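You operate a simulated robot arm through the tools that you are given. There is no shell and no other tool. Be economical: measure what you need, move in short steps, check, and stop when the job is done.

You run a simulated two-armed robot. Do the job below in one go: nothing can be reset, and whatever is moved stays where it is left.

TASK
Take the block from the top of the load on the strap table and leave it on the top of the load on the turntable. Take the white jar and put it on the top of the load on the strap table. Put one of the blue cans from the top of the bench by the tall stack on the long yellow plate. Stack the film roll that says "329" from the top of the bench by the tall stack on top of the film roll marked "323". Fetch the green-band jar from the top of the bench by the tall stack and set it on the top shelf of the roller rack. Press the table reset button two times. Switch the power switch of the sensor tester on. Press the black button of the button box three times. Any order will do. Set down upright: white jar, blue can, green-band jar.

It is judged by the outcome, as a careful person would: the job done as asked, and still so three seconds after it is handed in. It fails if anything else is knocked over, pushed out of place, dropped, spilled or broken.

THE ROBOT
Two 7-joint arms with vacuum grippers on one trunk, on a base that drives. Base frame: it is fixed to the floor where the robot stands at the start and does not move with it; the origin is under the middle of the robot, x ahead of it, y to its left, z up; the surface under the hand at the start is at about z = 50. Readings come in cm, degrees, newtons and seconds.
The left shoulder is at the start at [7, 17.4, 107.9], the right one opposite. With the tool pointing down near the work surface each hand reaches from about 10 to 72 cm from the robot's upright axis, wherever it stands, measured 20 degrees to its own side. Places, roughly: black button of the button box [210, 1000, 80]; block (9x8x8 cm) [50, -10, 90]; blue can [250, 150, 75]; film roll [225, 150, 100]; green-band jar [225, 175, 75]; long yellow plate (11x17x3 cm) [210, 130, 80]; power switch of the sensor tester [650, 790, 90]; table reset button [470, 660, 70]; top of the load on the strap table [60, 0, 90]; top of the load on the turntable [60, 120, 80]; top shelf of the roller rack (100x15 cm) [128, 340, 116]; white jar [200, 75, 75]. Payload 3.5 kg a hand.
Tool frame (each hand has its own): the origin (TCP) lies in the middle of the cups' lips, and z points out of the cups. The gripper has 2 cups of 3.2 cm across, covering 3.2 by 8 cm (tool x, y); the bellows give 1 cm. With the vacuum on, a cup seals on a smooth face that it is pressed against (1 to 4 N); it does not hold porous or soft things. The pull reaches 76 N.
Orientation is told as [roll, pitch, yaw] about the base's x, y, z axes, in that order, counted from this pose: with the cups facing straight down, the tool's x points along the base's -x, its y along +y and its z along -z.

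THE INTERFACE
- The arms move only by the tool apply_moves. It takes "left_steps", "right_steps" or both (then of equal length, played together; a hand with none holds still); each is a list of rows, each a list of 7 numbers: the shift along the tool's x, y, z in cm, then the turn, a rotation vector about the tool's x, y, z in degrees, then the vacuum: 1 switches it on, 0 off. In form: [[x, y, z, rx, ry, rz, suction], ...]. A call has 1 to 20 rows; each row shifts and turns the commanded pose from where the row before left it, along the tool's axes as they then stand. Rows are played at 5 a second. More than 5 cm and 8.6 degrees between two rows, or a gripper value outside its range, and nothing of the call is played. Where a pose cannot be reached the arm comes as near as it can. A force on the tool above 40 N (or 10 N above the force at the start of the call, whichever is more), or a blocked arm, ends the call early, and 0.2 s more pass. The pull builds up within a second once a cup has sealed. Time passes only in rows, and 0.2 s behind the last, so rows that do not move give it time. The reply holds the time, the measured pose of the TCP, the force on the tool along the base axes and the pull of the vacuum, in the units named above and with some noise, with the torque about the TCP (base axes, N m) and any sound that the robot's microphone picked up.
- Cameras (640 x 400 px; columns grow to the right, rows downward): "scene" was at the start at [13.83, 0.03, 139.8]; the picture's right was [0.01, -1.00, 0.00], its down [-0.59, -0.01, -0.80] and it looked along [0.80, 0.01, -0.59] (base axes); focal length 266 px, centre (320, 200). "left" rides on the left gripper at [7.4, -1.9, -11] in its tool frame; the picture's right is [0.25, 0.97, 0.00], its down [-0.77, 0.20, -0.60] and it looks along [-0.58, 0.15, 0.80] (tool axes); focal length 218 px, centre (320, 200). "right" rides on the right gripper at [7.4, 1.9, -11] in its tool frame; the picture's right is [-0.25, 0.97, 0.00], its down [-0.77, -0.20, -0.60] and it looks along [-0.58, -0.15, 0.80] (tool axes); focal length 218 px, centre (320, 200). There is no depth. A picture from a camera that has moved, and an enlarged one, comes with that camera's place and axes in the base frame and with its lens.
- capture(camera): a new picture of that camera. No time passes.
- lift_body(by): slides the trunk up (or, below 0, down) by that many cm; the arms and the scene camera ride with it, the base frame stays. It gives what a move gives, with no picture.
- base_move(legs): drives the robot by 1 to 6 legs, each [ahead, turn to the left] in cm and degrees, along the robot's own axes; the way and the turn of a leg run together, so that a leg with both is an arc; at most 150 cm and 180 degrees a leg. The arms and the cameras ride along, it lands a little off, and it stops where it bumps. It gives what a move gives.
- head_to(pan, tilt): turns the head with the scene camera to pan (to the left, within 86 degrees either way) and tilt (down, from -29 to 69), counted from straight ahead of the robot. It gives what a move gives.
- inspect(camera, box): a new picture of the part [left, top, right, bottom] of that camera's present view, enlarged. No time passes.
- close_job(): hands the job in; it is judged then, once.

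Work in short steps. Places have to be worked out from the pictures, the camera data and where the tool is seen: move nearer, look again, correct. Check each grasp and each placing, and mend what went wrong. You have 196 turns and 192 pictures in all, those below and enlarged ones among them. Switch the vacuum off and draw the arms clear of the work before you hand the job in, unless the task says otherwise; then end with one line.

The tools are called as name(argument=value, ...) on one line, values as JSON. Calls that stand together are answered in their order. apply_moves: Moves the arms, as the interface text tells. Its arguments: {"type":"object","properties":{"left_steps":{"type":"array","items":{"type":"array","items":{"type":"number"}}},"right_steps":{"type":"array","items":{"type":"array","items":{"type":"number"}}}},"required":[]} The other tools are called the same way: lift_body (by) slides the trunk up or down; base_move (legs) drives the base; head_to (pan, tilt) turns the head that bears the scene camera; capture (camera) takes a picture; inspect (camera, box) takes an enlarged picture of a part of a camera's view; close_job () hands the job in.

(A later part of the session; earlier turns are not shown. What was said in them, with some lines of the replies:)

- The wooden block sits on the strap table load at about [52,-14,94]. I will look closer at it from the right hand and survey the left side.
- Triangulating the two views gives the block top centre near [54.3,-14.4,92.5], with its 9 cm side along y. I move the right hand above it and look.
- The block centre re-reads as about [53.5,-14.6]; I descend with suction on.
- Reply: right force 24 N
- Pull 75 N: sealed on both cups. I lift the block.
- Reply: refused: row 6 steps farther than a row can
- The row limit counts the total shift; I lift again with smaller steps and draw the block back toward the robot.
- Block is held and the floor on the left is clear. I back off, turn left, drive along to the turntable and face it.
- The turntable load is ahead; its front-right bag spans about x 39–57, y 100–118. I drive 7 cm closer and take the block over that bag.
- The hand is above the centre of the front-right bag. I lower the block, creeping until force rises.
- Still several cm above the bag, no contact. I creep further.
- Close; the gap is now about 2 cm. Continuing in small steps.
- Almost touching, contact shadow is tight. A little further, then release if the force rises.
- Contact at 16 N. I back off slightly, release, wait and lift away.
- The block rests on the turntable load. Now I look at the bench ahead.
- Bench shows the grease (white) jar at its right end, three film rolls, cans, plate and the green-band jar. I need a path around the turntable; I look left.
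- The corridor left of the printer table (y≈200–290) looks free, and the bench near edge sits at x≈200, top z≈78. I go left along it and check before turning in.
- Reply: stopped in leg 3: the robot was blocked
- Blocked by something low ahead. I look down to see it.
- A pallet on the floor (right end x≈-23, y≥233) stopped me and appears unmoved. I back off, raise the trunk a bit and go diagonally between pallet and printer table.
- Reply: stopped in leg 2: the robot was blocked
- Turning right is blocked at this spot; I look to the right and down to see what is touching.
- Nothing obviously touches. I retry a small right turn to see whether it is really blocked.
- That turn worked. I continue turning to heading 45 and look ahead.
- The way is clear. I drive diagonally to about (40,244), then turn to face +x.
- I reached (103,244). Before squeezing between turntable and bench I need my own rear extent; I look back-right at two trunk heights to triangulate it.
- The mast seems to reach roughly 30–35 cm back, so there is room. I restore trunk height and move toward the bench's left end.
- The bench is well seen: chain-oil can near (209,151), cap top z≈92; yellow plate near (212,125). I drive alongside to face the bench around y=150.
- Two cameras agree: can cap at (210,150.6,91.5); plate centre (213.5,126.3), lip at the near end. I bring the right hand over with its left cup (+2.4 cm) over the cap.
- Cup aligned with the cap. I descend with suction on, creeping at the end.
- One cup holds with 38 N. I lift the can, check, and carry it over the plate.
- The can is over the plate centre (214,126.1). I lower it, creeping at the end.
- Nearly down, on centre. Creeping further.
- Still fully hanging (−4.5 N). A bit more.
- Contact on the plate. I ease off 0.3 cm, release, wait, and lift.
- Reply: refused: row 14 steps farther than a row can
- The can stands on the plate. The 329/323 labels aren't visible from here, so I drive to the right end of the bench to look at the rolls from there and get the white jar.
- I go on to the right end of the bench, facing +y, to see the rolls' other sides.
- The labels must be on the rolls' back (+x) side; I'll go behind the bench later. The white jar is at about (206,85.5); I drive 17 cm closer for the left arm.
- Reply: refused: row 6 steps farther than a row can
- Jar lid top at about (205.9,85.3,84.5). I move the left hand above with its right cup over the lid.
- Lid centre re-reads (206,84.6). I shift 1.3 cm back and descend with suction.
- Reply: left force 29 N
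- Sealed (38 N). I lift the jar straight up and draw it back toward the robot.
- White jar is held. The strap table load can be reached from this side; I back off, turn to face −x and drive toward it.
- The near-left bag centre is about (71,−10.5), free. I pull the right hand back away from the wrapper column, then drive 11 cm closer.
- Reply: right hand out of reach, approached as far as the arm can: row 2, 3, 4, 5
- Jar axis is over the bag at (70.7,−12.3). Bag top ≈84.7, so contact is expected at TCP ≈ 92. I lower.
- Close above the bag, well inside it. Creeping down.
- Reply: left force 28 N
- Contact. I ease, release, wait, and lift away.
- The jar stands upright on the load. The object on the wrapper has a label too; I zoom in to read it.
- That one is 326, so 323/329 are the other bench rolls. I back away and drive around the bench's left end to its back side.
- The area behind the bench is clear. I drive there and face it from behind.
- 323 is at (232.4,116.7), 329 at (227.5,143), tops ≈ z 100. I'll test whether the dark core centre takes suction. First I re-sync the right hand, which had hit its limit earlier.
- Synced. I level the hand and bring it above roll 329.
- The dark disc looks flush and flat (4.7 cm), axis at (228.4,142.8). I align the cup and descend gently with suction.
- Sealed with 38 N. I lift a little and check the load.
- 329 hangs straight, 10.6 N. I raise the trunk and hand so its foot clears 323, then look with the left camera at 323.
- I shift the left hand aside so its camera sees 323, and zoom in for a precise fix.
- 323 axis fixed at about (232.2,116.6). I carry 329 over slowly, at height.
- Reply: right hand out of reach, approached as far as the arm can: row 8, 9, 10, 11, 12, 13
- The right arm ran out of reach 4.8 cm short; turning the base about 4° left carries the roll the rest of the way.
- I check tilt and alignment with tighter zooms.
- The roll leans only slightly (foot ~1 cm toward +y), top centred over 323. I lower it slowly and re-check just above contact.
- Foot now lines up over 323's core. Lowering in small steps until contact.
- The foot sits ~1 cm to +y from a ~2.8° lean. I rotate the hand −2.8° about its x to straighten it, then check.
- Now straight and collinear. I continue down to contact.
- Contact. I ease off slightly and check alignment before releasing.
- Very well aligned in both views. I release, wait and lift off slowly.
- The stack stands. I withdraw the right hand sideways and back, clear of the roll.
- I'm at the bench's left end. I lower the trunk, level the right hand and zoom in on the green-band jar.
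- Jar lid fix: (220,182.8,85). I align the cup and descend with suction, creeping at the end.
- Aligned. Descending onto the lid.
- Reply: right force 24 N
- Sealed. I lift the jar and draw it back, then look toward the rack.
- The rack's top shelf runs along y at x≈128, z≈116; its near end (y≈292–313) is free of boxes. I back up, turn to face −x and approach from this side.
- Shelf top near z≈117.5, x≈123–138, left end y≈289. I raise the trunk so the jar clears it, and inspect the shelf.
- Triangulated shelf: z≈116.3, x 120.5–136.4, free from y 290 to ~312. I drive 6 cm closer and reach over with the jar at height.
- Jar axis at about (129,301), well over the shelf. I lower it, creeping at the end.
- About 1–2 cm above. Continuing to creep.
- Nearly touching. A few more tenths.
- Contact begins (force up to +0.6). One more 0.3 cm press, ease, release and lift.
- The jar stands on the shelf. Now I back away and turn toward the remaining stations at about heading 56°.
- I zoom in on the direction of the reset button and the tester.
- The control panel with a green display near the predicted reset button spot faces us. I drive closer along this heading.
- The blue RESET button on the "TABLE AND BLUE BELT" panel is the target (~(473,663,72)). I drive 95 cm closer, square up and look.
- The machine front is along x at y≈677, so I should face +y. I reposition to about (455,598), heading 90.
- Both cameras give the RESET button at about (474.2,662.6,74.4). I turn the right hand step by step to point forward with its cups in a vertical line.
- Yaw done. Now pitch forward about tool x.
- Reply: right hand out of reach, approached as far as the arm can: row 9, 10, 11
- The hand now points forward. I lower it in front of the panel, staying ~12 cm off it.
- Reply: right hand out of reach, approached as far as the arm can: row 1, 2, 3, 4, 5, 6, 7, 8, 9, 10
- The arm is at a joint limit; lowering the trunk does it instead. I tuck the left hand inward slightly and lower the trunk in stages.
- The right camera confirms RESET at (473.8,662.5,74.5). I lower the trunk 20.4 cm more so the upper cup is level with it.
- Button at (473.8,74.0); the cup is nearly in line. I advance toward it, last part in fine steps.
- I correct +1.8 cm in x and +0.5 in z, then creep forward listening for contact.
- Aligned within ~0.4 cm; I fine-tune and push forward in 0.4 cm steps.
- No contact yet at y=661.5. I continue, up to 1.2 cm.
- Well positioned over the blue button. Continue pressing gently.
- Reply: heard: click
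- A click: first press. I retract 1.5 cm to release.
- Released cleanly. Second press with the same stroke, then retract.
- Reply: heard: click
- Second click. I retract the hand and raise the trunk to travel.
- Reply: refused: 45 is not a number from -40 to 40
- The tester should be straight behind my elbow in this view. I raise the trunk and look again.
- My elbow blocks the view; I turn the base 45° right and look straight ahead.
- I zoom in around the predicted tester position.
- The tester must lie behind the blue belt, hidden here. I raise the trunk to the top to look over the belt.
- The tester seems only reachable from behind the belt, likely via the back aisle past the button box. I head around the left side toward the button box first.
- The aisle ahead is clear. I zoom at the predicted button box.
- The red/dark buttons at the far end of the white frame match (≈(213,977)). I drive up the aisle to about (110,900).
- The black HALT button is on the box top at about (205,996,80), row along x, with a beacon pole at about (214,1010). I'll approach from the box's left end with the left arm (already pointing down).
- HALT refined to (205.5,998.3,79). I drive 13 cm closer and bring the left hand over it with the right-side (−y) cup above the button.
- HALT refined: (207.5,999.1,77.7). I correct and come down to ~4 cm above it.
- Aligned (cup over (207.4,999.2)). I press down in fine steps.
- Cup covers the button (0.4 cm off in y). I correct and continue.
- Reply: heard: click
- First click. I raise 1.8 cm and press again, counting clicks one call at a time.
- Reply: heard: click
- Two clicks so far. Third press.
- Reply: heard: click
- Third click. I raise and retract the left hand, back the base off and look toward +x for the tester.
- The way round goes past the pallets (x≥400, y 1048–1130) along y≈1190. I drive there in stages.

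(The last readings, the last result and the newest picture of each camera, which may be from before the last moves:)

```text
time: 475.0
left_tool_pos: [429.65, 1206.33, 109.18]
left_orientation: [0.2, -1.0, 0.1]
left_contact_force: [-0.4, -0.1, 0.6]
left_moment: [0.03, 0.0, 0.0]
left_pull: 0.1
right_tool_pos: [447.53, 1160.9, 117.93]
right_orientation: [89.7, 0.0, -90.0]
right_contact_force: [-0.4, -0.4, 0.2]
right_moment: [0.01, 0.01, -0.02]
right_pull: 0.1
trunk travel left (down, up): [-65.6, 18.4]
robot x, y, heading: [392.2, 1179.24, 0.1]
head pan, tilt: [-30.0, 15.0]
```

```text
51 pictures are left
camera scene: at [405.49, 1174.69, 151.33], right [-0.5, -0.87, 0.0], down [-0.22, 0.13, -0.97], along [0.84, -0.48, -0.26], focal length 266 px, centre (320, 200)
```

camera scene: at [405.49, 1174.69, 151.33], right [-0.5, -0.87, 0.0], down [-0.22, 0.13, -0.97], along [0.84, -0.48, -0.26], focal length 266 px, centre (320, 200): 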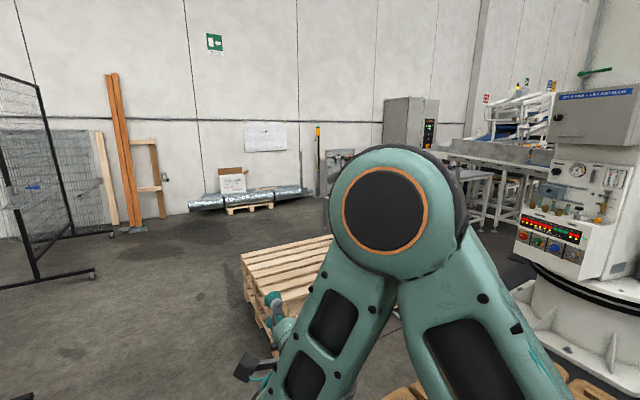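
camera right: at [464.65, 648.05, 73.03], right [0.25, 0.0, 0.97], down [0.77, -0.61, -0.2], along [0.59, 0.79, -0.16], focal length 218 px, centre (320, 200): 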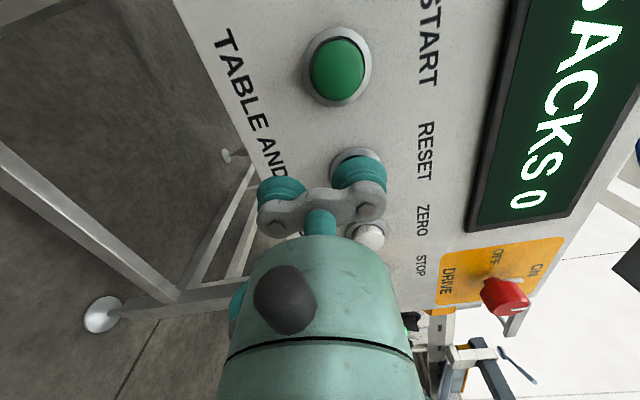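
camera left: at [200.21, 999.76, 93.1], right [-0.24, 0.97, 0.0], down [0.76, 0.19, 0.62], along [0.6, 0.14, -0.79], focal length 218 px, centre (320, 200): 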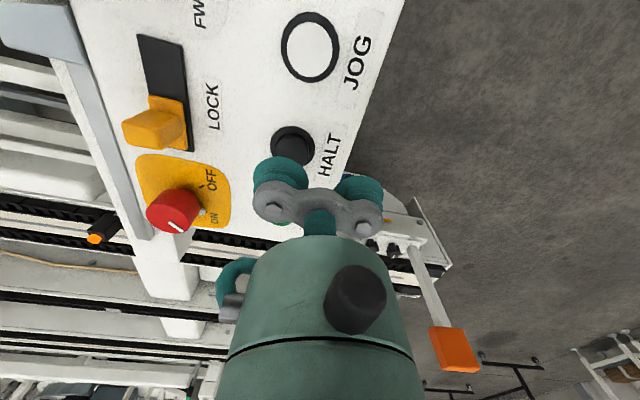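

I continue along y≈1180 past the empty pallets to x≈720, then turn toward −y and look.

base_move(legs=[[150, 0], [150, 0], [35, 0], [0, -95]])

head_to(pan=0, tilt=15)

capture(camera="scene")

```text
time: 495.4
left_tool_pos: [750.8, 1139.21, 109.35]
left_orientation: [0.1, -1.0, -95.7]
left_contact_force: [-0.4, -0.7, 1.0]
left_moment: [0.01, 0.0, -0.02]
left_pull: 0.1
right_tool_pos: [703.84, 1126.08, 117.94]
right_orientation: [89.7, 0.0, 174.1]
right_contact_force: [-0.1, -0.1, -0.6]
right_moment: [0.0, -0.02, 0.0]
right_pull: 0.1
trunk travel left (down, up): [-65.6, 18.4]
robot x, y, heading: [728.0, 1179.35, -95.7]
head pan, tilt: [-30.0, 15.0]
```

```text
time: 496.3
left_tool_pos: [750.88, 1139.17, 109.37]
left_orientation: [0.1, -1.0, -95.7]
left_contact_force: [0.1, 0.2, 0.7]
left_moment: [-0.01, 0.0, 0.03]
left_pull: 0.0
right_tool_pos: [703.78, 1126.1, 117.93]
right_orientation: [89.7, 0.0, 174.1]
right_contact_force: [0.1, -0.9, 1.0]
right_moment: [0.02, -0.04, 0.0]
right_pull: 0.0
trunk travel left (down, up): [-65.6, 18.4]
robot x, y, heading: [727.83, 1179.26, -95.7]
head pan, tilt: [0.0, 15.0]
```

```text
50 pictures are left
camera scene: at [726.5, 1164.75, 151.33], right [-1.0, 0.1, 0.0], down [0.03, 0.26, -0.97], along [-0.09, -0.96, -0.26], focal length 266 px, centre (320, 200)
```

scene: 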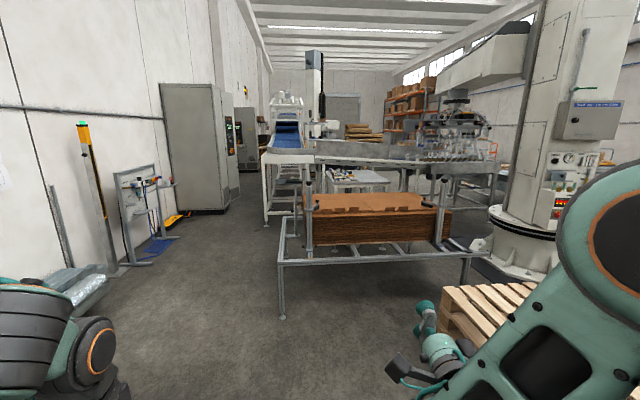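

A small table with items sits at the predicted place behind a brown stack. I zoom in.

inspect(camera="scene", box=[260, 130, 480, 270])

```text
2.86 times, centred on (370, 200) of scene
camera zoom: at [726.5, 1164.75, 151.33], right [-1.0, 0.1, 0.0], down [0.03, 0.26, -0.97], along [-0.09, -0.96, -0.26], focal length 761 px, centre (177, 200)
```

zoom: 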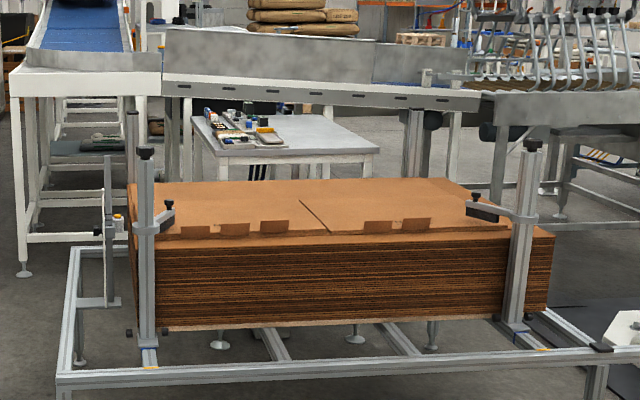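

The table (x 590–675, y 770–827, z≈76) can be approached from its east end. I drive down the x≈800 corridor and face it.

base_move(legs=[[0, 27], [107, 0], [106, 0], [0, -23], [150, 0], [0, -70]])

head_to(pan=0, tilt=25)

capture(camera="scene")

```text
time: 519.6
left_tool_pos: [779.72, 792.25, 109.23]
left_orientation: [0.2, -1.0, -160.7]
left_contact_force: [0.2, 0.3, 0.4]
left_moment: [0.0, -0.02, 0.03]
left_pull: 0.1
right_tool_pos: [748.21, 829.36, 117.98]
right_orientation: [89.7, 0.0, 108.9]
right_contact_force: [0.1, -0.4, 0.2]
right_moment: [-0.01, 0.01, 0.01]
right_pull: 0.0
trunk travel left (down, up): [-65.6, 18.4]
robot x, y, heading: [806.08, 830.02, -160.7]
head pan, tilt: [0.0, 15.0]
```

```text
time: 520.3
left_tool_pos: [779.66, 792.4, 109.35]
left_orientation: [0.2, -1.0, -160.7]
left_contact_force: [0.0, -0.8, -0.1]
left_moment: [0.0, 0.02, 0.02]
left_pull: 0.0
right_tool_pos: [748.16, 829.46, 117.87]
right_orientation: [89.7, 0.1, 109.0]
right_contact_force: [0.2, -0.5, 0.5]
right_moment: [0.01, 0.01, 0.01]
right_pull: 0.1
trunk travel left (down, up): [-65.6, 18.4]
robot x, y, heading: [806.5, 830.48, -160.4]
head pan, tilt: [0.0, 25.0]
```

```text
48 pictures are left
camera scene: at [792.95, 825.26, 149.71], right [-0.33, 0.94, 0.0], down [0.4, 0.14, -0.91], along [-0.86, -0.3, -0.42], focal length 266 px, centre (320, 200)
```

scene: 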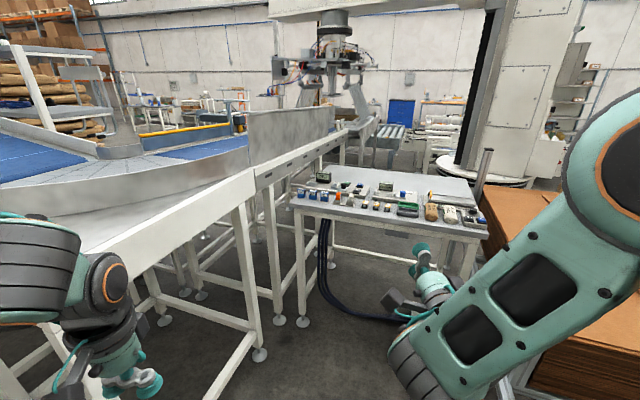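

inspect(camera="scene", box=[270, 150, 500, 270])

```text
2.78 times, centred on (385, 210) of scene
camera zoom: at [792.95, 825.26, 149.71], right [-0.33, 0.94, 0.0], down [0.4, 0.14, -0.91], along [-0.86, -0.3, -0.42], focal length 741 px, centre (139, 172)
```

zoom: 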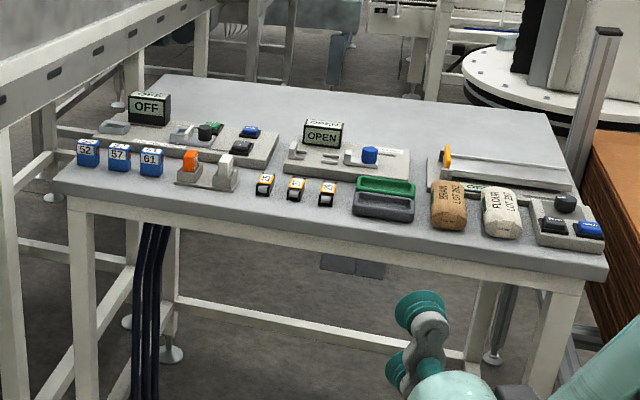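

Several devices are on the table; I drive closer to read them.

base_move(legs=[[0, -7.5], [78, 0], [0, -12]])

head_to(pan=10, tilt=38)

capture(camera="scene")

inspect(camera="scene", box=[230, 130, 430, 280])

```text
time: 525.9
left_tool_pos: [692.08, 787.03, 109.16]
left_orientation: [0.2, -0.9, 179.8]
left_contact_force: [-0.1, -0.3, 0.5]
left_moment: [-0.02, 0.0, 0.01]
left_pull: 0.1
right_tool_pos: [674.6, 832.55, 117.94]
right_orientation: [89.7, 0.0, 89.6]
right_contact_force: [1.2, -0.6, -1.0]
right_moment: [0.02, -0.01, 0.02]
right_pull: 0.0
trunk travel left (down, up): [-65.6, 18.4]
robot x, y, heading: [729.81, 813.58, 179.9]
head pan, tilt: [0.0, 25.0]
```

```text
time: 526.6
left_tool_pos: [692.13, 787.07, 109.24]
left_orientation: [0.1, -1.0, 179.9]
left_contact_force: [-0.1, -0.5, -0.7]
left_moment: [-0.02, 0.02, 0.0]
left_pull: 0.1
right_tool_pos: [674.57, 832.67, 117.77]
right_orientation: [89.7, 0.1, 89.6]
right_contact_force: [0.7, 0.3, 0.6]
right_moment: [0.01, 0.01, -0.03]
right_pull: 0.0
trunk travel left (down, up): [-65.6, 18.4]
robot x, y, heading: [729.83, 814.08, 180.4]
head pan, tilt: [10.0, 38.0]
```

```text
46 pictures are left
camera scene: at [716.24, 812.34, 147.68], right [-0.17, 0.99, 0.0], down [0.61, 0.11, -0.79], along [-0.78, -0.14, -0.62], focal length 266 px, centre (320, 200)
```

scene: 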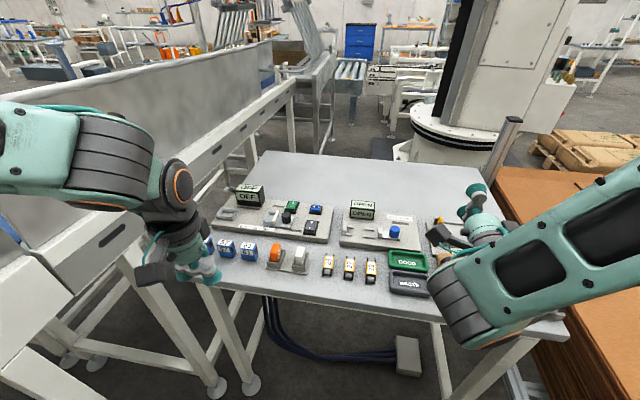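

```text
2.67 times, centred on (330, 205) of scene
camera zoom: at [716.24, 812.34, 147.68], right [-0.17, 0.99, 0.0], down [0.61, 0.11, -0.79], along [-0.78, -0.14, -0.62], focal length 710 px, centre (293, 187)
```

zoom: 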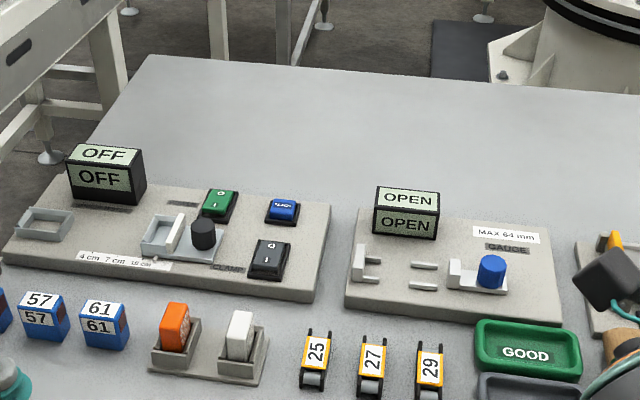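

The "OFF" device has a green rocker, a blue key and a black rocker. I zoom in on its labels.

inspect(camera="scene", box=[225, 175, 345, 255])

inspect(camera="scene", box=[285, 185, 335, 225])

capture(camera="left")

```text
5.00 times, centred on (285, 215) of scene
camera zoom: at [716.24, 812.34, 147.68], right [-0.17, 0.99, 0.0], down [0.61, 0.11, -0.79], along [-0.78, -0.14, -0.62], focal length 1331 px, centre (495, 125)
```

zoom: 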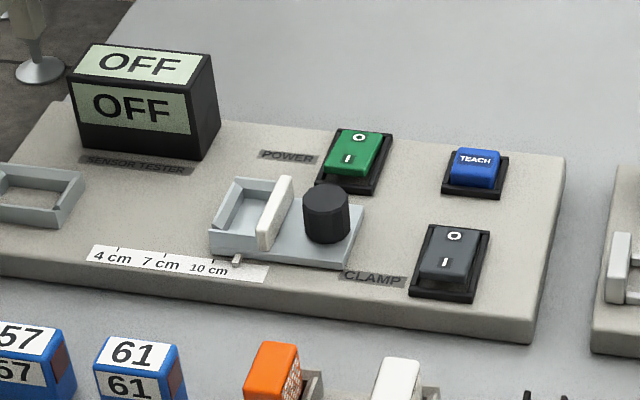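

```text
10.00 times, centred on (310, 205) of scene
camera zoom: at [716.24, 812.34, 147.68], right [-0.17, 0.99, 0.0], down [0.61, 0.11, -0.79], along [-0.78, -0.14, -0.62], focal length 2662 px, centre (420, 150)
```

zoom: 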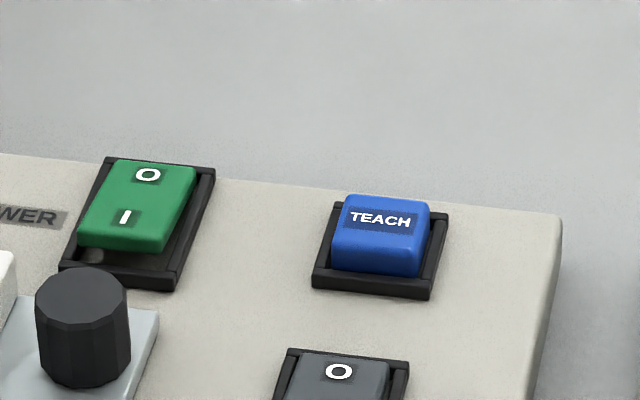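

```text
42 pictures are left
camera left: at [699.68, 789.12, 120.08], right [0.25, -0.97, 0.0], down [-0.76, -0.2, 0.62], along [-0.6, -0.15, -0.79], focal length 218 px, centre (320, 200)
```

left: 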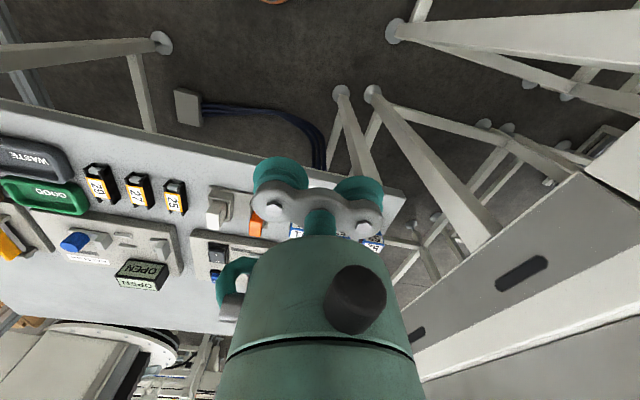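

The tester's green POWER rocker is at about (653.5,792,94): O side far, I side near (raised). I must press the near (I) end at x≈655.5. I raise the trunk and drive 12 cm closer.

lift_body(by=14)

base_move(legs=[[12, 0]])

apply_moves(left_steps=[[-4, -1.5, 0, 0, 0, 0, 0], [-4, -1.5, 0, 0, 0, 0, 0], [-4, -1.5, 0, 0, 0, 0, 0], [-4, -1.5, 0, 0, 0, 0, 0], [-4, -1.5, 0, 0, 0, 0, 0], [-3, -0.5, 3, 0, 0, 0, 0], [0, 0, 4, 0, 0, 0, 0], [0, 0, 4, 0, 0, 0, 0], [0, 0, 0, 0, 0, 0, 0]])

capture(camera="left")

capture(camera="scene")

```text
time: 528.3
left_tool_pos: [692.05, 787.23, 123.28]
left_orientation: [0.1, -1.0, 179.7]
left_contact_force: [0.7, 0.0, 0.6]
left_moment: [0.01, 0.0, 0.02]
left_pull: 0.0
right_tool_pos: [674.56, 832.51, 131.95]
right_orientation: [89.7, 0.1, 89.6]
right_contact_force: [-0.9, 0.6, -0.1]
right_moment: [0.04, 0.01, 0.01]
right_pull: 0.1
trunk travel left (down, up): [-79.6, 4.4]
robot x, y, heading: [729.65, 814.08, 179.6]
head pan, tilt: [10.0, 38.0]
```

```text
time: 529.5
left_tool_pos: [680.17, 787.21, 123.32]
left_orientation: [0.0, -1.1, 179.8]
left_contact_force: [-0.5, 0.0, 0.6]
left_moment: [-0.01, 0.01, 0.01]
left_pull: 0.0
right_tool_pos: [662.75, 832.61, 132.03]
right_orientation: [89.7, 0.1, 89.5]
right_contact_force: [0.5, -0.1, 0.2]
right_moment: [0.03, 0.01, -0.02]
right_pull: 0.1
trunk travel left (down, up): [-79.6, 4.4]
robot x, y, heading: [717.41, 813.95, 179.9]
head pan, tilt: [10.0, 38.0]
```

```text
time: 531.5
left_tool_pos: [656.87, 795.13, 112.66]
left_orientation: [0.0, -1.0, 179.8]
left_contact_force: [-0.1, -0.4, 0.0]
left_moment: [-0.02, 0.02, -0.01]
left_pull: 0.0
right_tool_pos: [662.6, 832.67, 132.03]
right_orientation: [89.6, 0.2, 89.5]
right_contact_force: [-0.3, -0.5, -0.1]
right_moment: [-0.03, -0.01, 0.0]
right_pull: 0.1
trunk travel left (down, up): [-79.6, 4.4]
robot x, y, heading: [717.44, 813.84, 179.8]
head pan, tilt: [10.0, 38.0]
```

```text
41 pictures are left
camera left: at [664.42, 797.07, 123.49], right [0.25, -0.97, 0.0], down [-0.76, -0.2, 0.62], along [-0.6, -0.15, -0.79], focal length 218 px, centre (320, 200)
```

left: 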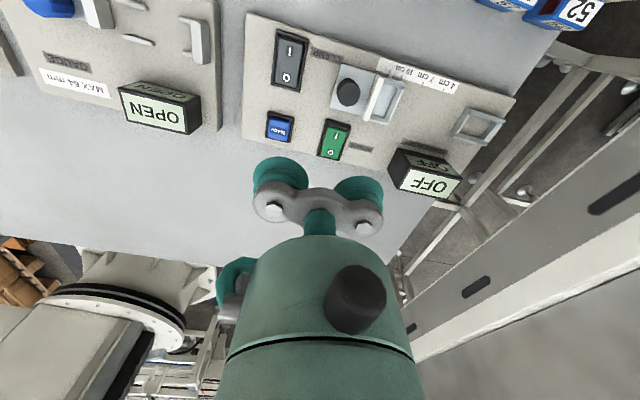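

```text
40 pictures are left
camera scene: at [704.16, 812.33, 161.67], right [-0.17, 0.99, 0.0], down [0.61, 0.11, -0.79], along [-0.78, -0.14, -0.62], focal length 266 px, centre (320, 200)
```

scene: 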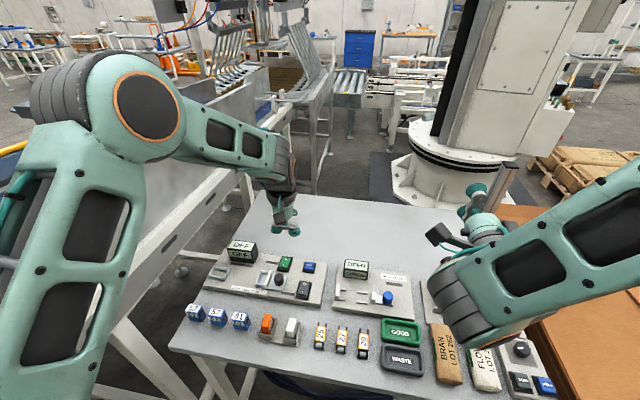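

Triangulated rocker centre (653.1,792.1,94.4). I tilt the hand 15° to lift the idle cup, and come down above the I end.

apply_moves(left_steps=[[-0.8, 0.1, 0, 7.5, 0, 0, 0], [-0.7, 0.1, 0, 7.5, 0, 0, 0], [0, 1.1, 4.2, 0, 0, 0, 0], [0, 1.1, 4.2, 0, 0, 0, 0], [0, 0.6, 2.4, 0, 0, 0, 0], [0, 0, 0, 0, 0, 0, 0]])

inspect(camera="left", box=[240, 60, 440, 220])

inspect(camera="scene", box=[220, 210, 330, 310])

```text
time: 532.9
left_tool_pos: [655.21, 795.09, 101.47]
left_orientation: [-14.9, -1.0, 179.8]
left_contact_force: [0.3, 0.1, -0.1]
left_moment: [0.03, -0.02, 0.03]
left_pull: 0.0
right_tool_pos: [662.61, 832.73, 131.9]
right_orientation: [89.8, 0.0, 89.5]
right_contact_force: [0.1, 0.0, 0.1]
right_moment: [0.02, 0.0, 0.0]
right_pull: 0.0
trunk travel left (down, up): [-79.6, 4.4]
robot x, y, heading: [718.14, 814.07, 180.0]
head pan, tilt: [10.0, 38.0]
```

```text
2.50 times, centred on (340, 140) of left
camera zoom: at [662.83, 794.14, 112.42], right [0.25, -0.94, -0.25], down [-0.76, -0.35, 0.55], along [-0.6, 0.06, -0.8], focal length 546 px, centre (270, 350)
```

zoom: 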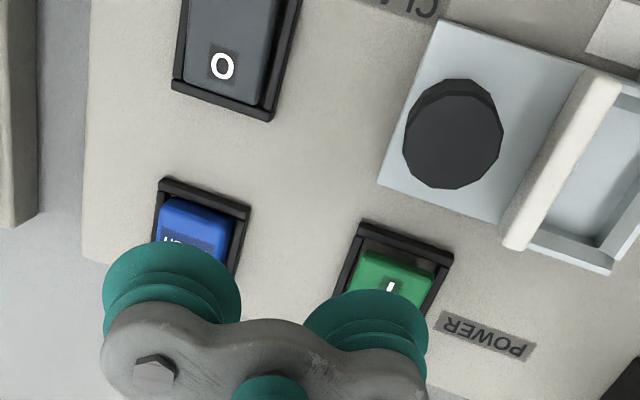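

```text
4.00 times, centred on (275, 260) of scene
camera zoom: at [704.23, 812.42, 161.68], right [-0.17, 0.98, 0.0], down [0.61, 0.11, -0.79], along [-0.78, -0.14, -0.62], focal length 1065 px, centre (500, -40)
```

zoom: 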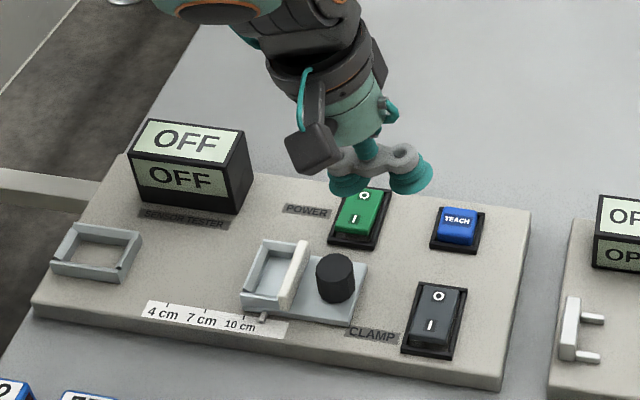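

The I end sits at (655.3,792.3). I shift +0.6 cm in x and descend, creeping to contact.

apply_moves(left_steps=[[0.6, 0.5, 2, 0, 0, 0, 0], [0, 0.5, 2, 0, 0, 0, 0], [0, 0.1, 0.4, 0, 0, 0, 0], [0, 0.1, 0.4, 0, 0, 0, 0], [0, 0, 0, 0, 0, 0, 0]])

inspect(camera="left", box=[260, 80, 420, 210])

inspect(camera="scene", box=[220, 210, 330, 310])

```text
time: 534.1
left_tool_pos: [655.62, 795.09, 96.47]
left_orientation: [-14.8, -0.9, 179.9]
left_contact_force: [-0.1, 0.0, 0.6]
left_moment: [0.01, -0.01, 0.01]
left_pull: 0.1
right_tool_pos: [662.66, 832.68, 131.9]
right_orientation: [89.7, 0.1, 89.5]
right_contact_force: [0.7, 0.3, 0.7]
right_moment: [0.0, 0.01, 0.0]
right_pull: 0.1
trunk travel left (down, up): [-79.6, 4.4]
robot x, y, heading: [717.78, 813.72, 180.0]
head pan, tilt: [10.0, 38.0]
```

```text
3.08 times, centred on (340, 145) of left
camera zoom: at [663.26, 794.18, 107.46], right [0.25, -0.94, -0.25], down [-0.76, -0.35, 0.55], along [-0.6, 0.06, -0.8], focal length 672 px, centre (258, 369)
```

zoom: 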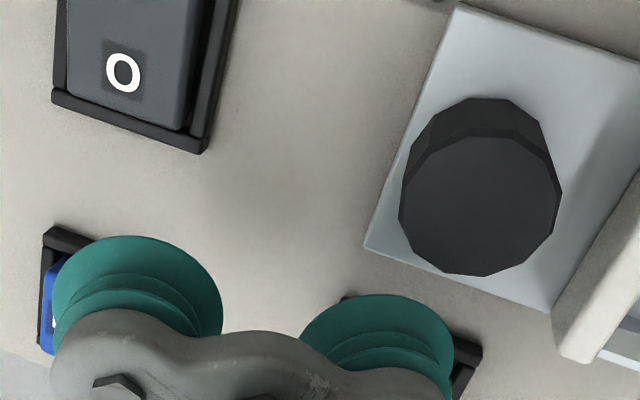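

```text
4.00 times, centred on (275, 260) of scene
camera zoom: at [704.15, 812.34, 161.67], right [-0.17, 0.99, 0.0], down [0.61, 0.11, -0.79], along [-0.78, -0.14, -0.62], focal length 1065 px, centre (500, -40)
```

zoom: 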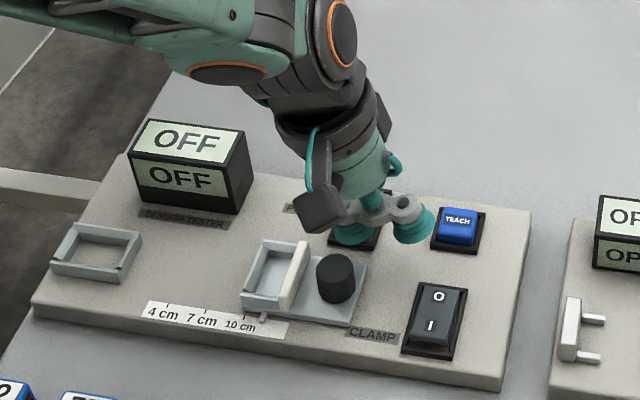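

Cup is over the I end; I shift 0.4 cm toward −y and press further.

apply_moves(left_steps=[[0, 0.4, 0, 0, 0, 0, 0], [0, 0.1, 0.4, 0, 0, 0, 0], [0, 0.1, 0.4, 0, 0, 0, 0], [0, 0, 0, 0, 0, 0, 0]])

```text
time: 535.1
left_tool_pos: [655.72, 794.87, 95.61]
left_orientation: [-14.9, -1.0, 179.7]
left_contact_force: [-1.1, 0.0, -0.8]
left_moment: [-0.02, 0.02, -0.01]
left_pull: 0.0
right_tool_pos: [662.62, 832.54, 131.98]
right_orientation: [89.7, 0.2, 89.5]
right_contact_force: [0.7, 0.1, -0.3]
right_moment: [-0.02, -0.01, -0.03]
right_pull: 0.1
trunk travel left (down, up): [-79.6, 4.4]
robot x, y, heading: [717.84, 813.81, 179.7]
head pan, tilt: [10.0, 38.0]
```

apply_moves(left_steps=[[0, 0.1, 0.4, 0, 0, 0, 0], [0, 0.1, 0.4, 0, 0, 0, 0], [0, 0, 0, 0, 0, 0, 0]])

inspect(camera="scene", box=[230, 230, 310, 290])

```text
time: 535.9
left_tool_pos: [655.6, 794.78, 94.81]
left_orientation: [-14.8, -1.0, 179.8]
left_contact_force: [-0.1, 0.4, -0.7]
left_moment: [-0.02, 0.01, 0.01]
left_pull: 0.1
right_tool_pos: [662.65, 832.66, 131.91]
right_orientation: [89.8, 0.1, 89.4]
right_contact_force: [0.0, 0.6, -0.3]
right_moment: [-0.01, 0.0, 0.0]
right_pull: 0.1
trunk travel left (down, up): [-79.6, 4.4]
robot x, y, heading: [717.77, 813.67, 179.8]
head pan, tilt: [10.0, 38.0]
```

```text
6.67 times, centred on (270, 260) of scene
camera zoom: at [704.18, 812.34, 161.67], right [-0.17, 0.99, 0.0], down [0.61, 0.11, -0.79], along [-0.78, -0.14, -0.62], focal length 1775 px, centre (653, -200)
```

zoom: 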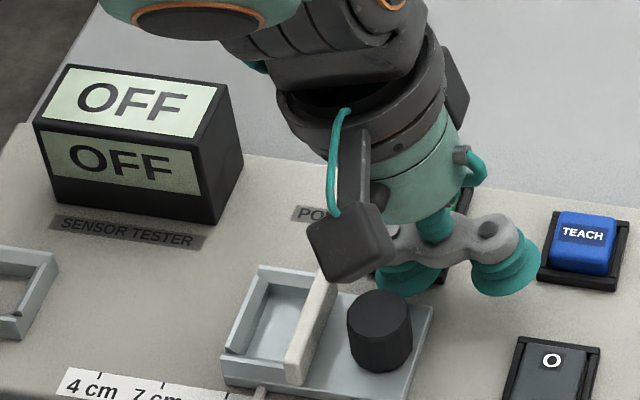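

Still no contact. Continue in 0.4 cm steps watching for force/click.

apply_moves(left_steps=[[0, 0.1, 0.4, 0, 0, 0, 0], [0, 0.1, 0.3, 0, 0, 0, 0], [0, 0, 0, 0, 0, 0, 0]])

inspect(camera="left", box=[260, 80, 420, 210])

```text
time: 536.7
left_tool_pos: [655.71, 794.81, 94.0]
left_orientation: [-14.9, -1.0, 179.8]
left_contact_force: [1.1, 0.9, 2.0]
left_moment: [-0.04, 0.05, 0.06]
left_pull: 0.0
right_tool_pos: [662.61, 832.68, 131.94]
right_orientation: [89.7, 0.1, 89.5]
right_contact_force: [0.3, 0.2, 0.1]
right_moment: [-0.04, -0.01, -0.03]
right_pull: 0.1
trunk travel left (down, up): [-79.6, 4.4]
robot x, y, heading: [717.6, 814.0, 179.6]
head pan, tilt: [10.0, 38.0]
```

```text
3.08 times, centred on (340, 145) of left
camera zoom: at [663.28, 793.89, 105.04], right [0.24, -0.94, -0.25], down [-0.76, -0.35, 0.55], along [-0.6, 0.06, -0.8], focal length 672 px, centre (258, 369)
```

zoom: 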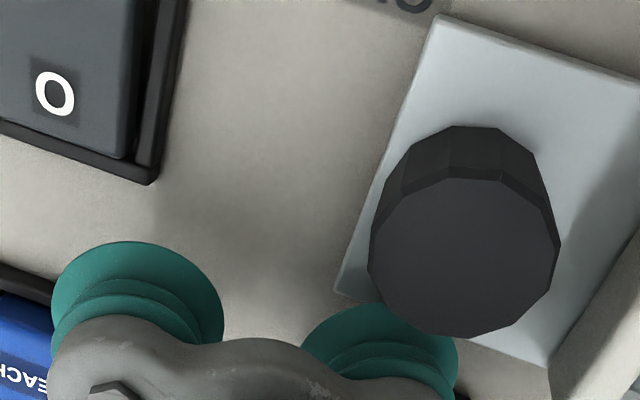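

Contact of 2 N begins; continue pressing slightly.

apply_moves(left_steps=[[0, 0.1, 0.3, 0, 0, 0, 0], [0, 0.1, 0.3, 0, 0, 0, 0], [0, 0, 0, 0, 0, 0, 0]])

inspect(camera="scene", box=[230, 230, 310, 290])

```text
time: 537.5
left_tool_pos: [655.64, 794.79, 93.45]
left_orientation: [-14.7, -1.0, 179.7]
left_contact_force: [0.6, -0.2, 0.6]
left_moment: [-0.01, -0.01, 0.07]
left_pull: 0.0
right_tool_pos: [662.52, 832.52, 132.05]
right_orientation: [89.7, 0.1, 89.5]
right_contact_force: [0.0, 1.0, 0.1]
right_moment: [0.04, -0.04, 0.0]
right_pull: 0.0
trunk travel left (down, up): [-79.6, 4.4]
robot x, y, heading: [717.57, 814.22, 180.1]
head pan, tilt: [10.0, 38.0]
```

```text
6.67 times, centred on (270, 260) of scene
camera zoom: at [704.2, 812.34, 161.67], right [-0.17, 0.98, 0.0], down [0.61, 0.11, -0.79], along [-0.78, -0.14, -0.62], focal length 1775 px, centre (653, -200)
```

zoom: 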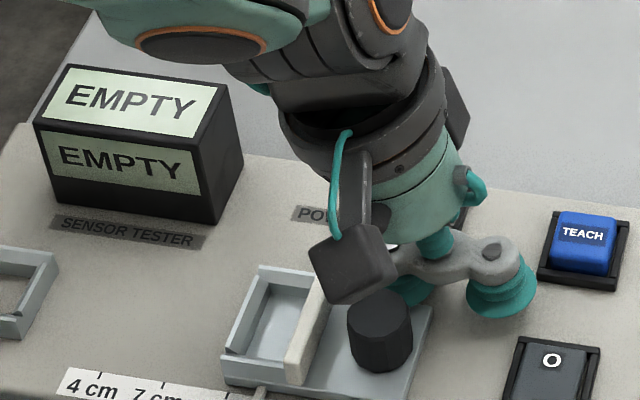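

The display changed from OFF to EMPTY: the tester is on. I lift straight up and retract.

apply_moves(left_steps=[[0, -0.5, -1.9, 0, 0, 0, 0], [0, -1, -3.9, 0, 0, 0, 0], [0, -1.1, -4.2, 0, 0, 0, 0], [0, -1.1, -4.2, 0, 0, 0, 0], [0, -1.1, -4.2, 0, 0, 0, 0], [0, -1.1, -4.2, 0, 0, 0, 0], [0, -1.1, -4.2, -7.5, 0, 0, 0], [0, 0, 0, -7.5, 0, 0, 0], [4, 1, 0, 0, 0, 0, 0], [4, 1, 0, 0, 0, 0, 0], [4, 1, 0, 0, 0, 0, 0], [4, 1, 0, 0, 0, 0, 0], [4, 1, 0, 0, 0, 0, 0], [0, 0, 0, 0, 0, 0, 0]])

inspect(camera="scene", box=[210, 210, 350, 320])

capture(camera="scene")

```text
time: 540.5
left_tool_pos: [676.04, 789.57, 120.71]
left_orientation: [0.2, -1.0, 179.9]
left_contact_force: [0.4, 0.1, -0.7]
left_moment: [-0.03, -0.01, -0.02]
left_pull: 0.1
right_tool_pos: [662.47, 832.67, 131.93]
right_orientation: [89.6, 0.1, 89.5]
right_contact_force: [-0.3, -0.3, 0.1]
right_moment: [0.0, 0.01, -0.01]
right_pull: 0.1
trunk travel left (down, up): [-79.6, 4.4]
robot x, y, heading: [717.54, 813.69, 180.1]
head pan, tilt: [10.0, 38.0]
```

```text
3.64 times, centred on (280, 265) of scene
camera zoom: at [704.02, 812.44, 161.66], right [-0.17, 0.99, 0.0], down [0.61, 0.11, -0.79], along [-0.78, -0.14, -0.62], focal length 968 px, centre (466, -36)
```

zoom: 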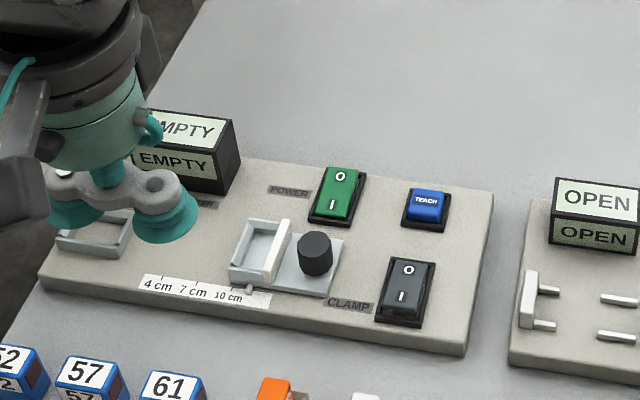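

```text
31 pictures are left
camera scene: at [704.02, 812.44, 161.66], right [-0.17, 0.99, 0.0], down [0.61, 0.11, -0.79], along [-0.78, -0.14, -0.62], focal length 266 px, centre (320, 200)
```

scene: 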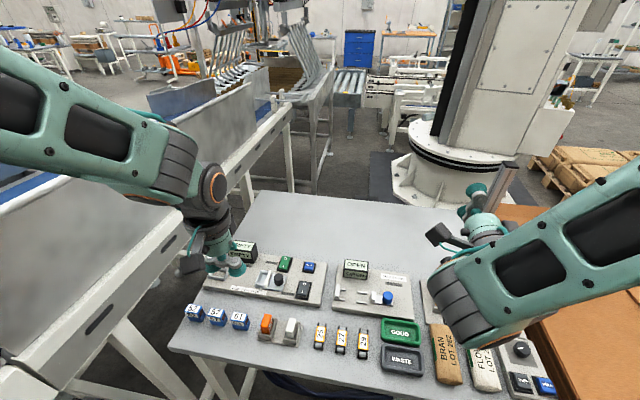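

The rocker is now on its I side and nothing else moved. I back the robot away so the arms are clear.

base_move(legs=[[-45, 0]])

capture(camera="scene")

```text
time: 543.3
left_tool_pos: [721.18, 789.46, 120.76]
left_orientation: [0.1, -1.0, 179.8]
left_contact_force: [-1.4, 0.0, 0.2]
left_moment: [-0.01, -0.02, -0.01]
left_pull: 0.1
right_tool_pos: [707.73, 832.49, 131.87]
right_orientation: [89.6, 0.1, 89.5]
right_contact_force: [0.5, 0.2, -0.9]
right_moment: [0.03, -0.02, -0.02]
right_pull: 0.0
trunk travel left (down, up): [-79.6, 4.4]
robot x, y, heading: [762.95, 813.8, 179.8]
head pan, tilt: [10.0, 38.0]
```

```text
30 pictures are left
camera scene: at [749.22, 812.27, 161.65], right [-0.17, 0.98, 0.0], down [0.61, 0.11, -0.79], along [-0.78, -0.14, -0.62], focal length 266 px, centre (320, 200)
```

scene: 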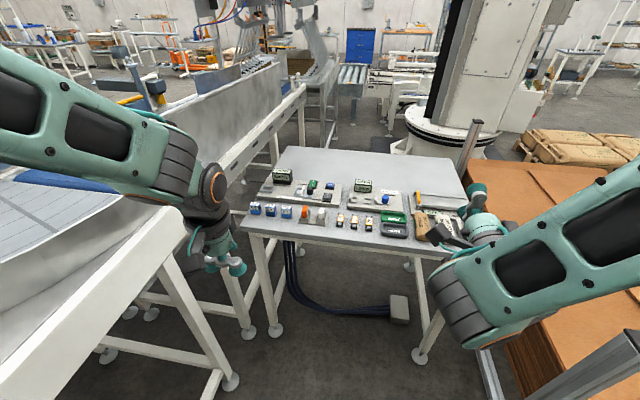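

All tasks are done, the vacuum is off and the arms are clear; I hand the job in.

close_job()

```text
The job is handed in.
```

I finished all eight tasks and handed the job in. The base bumped a floor pallet once early on, and by camera check the pallet had not moved.
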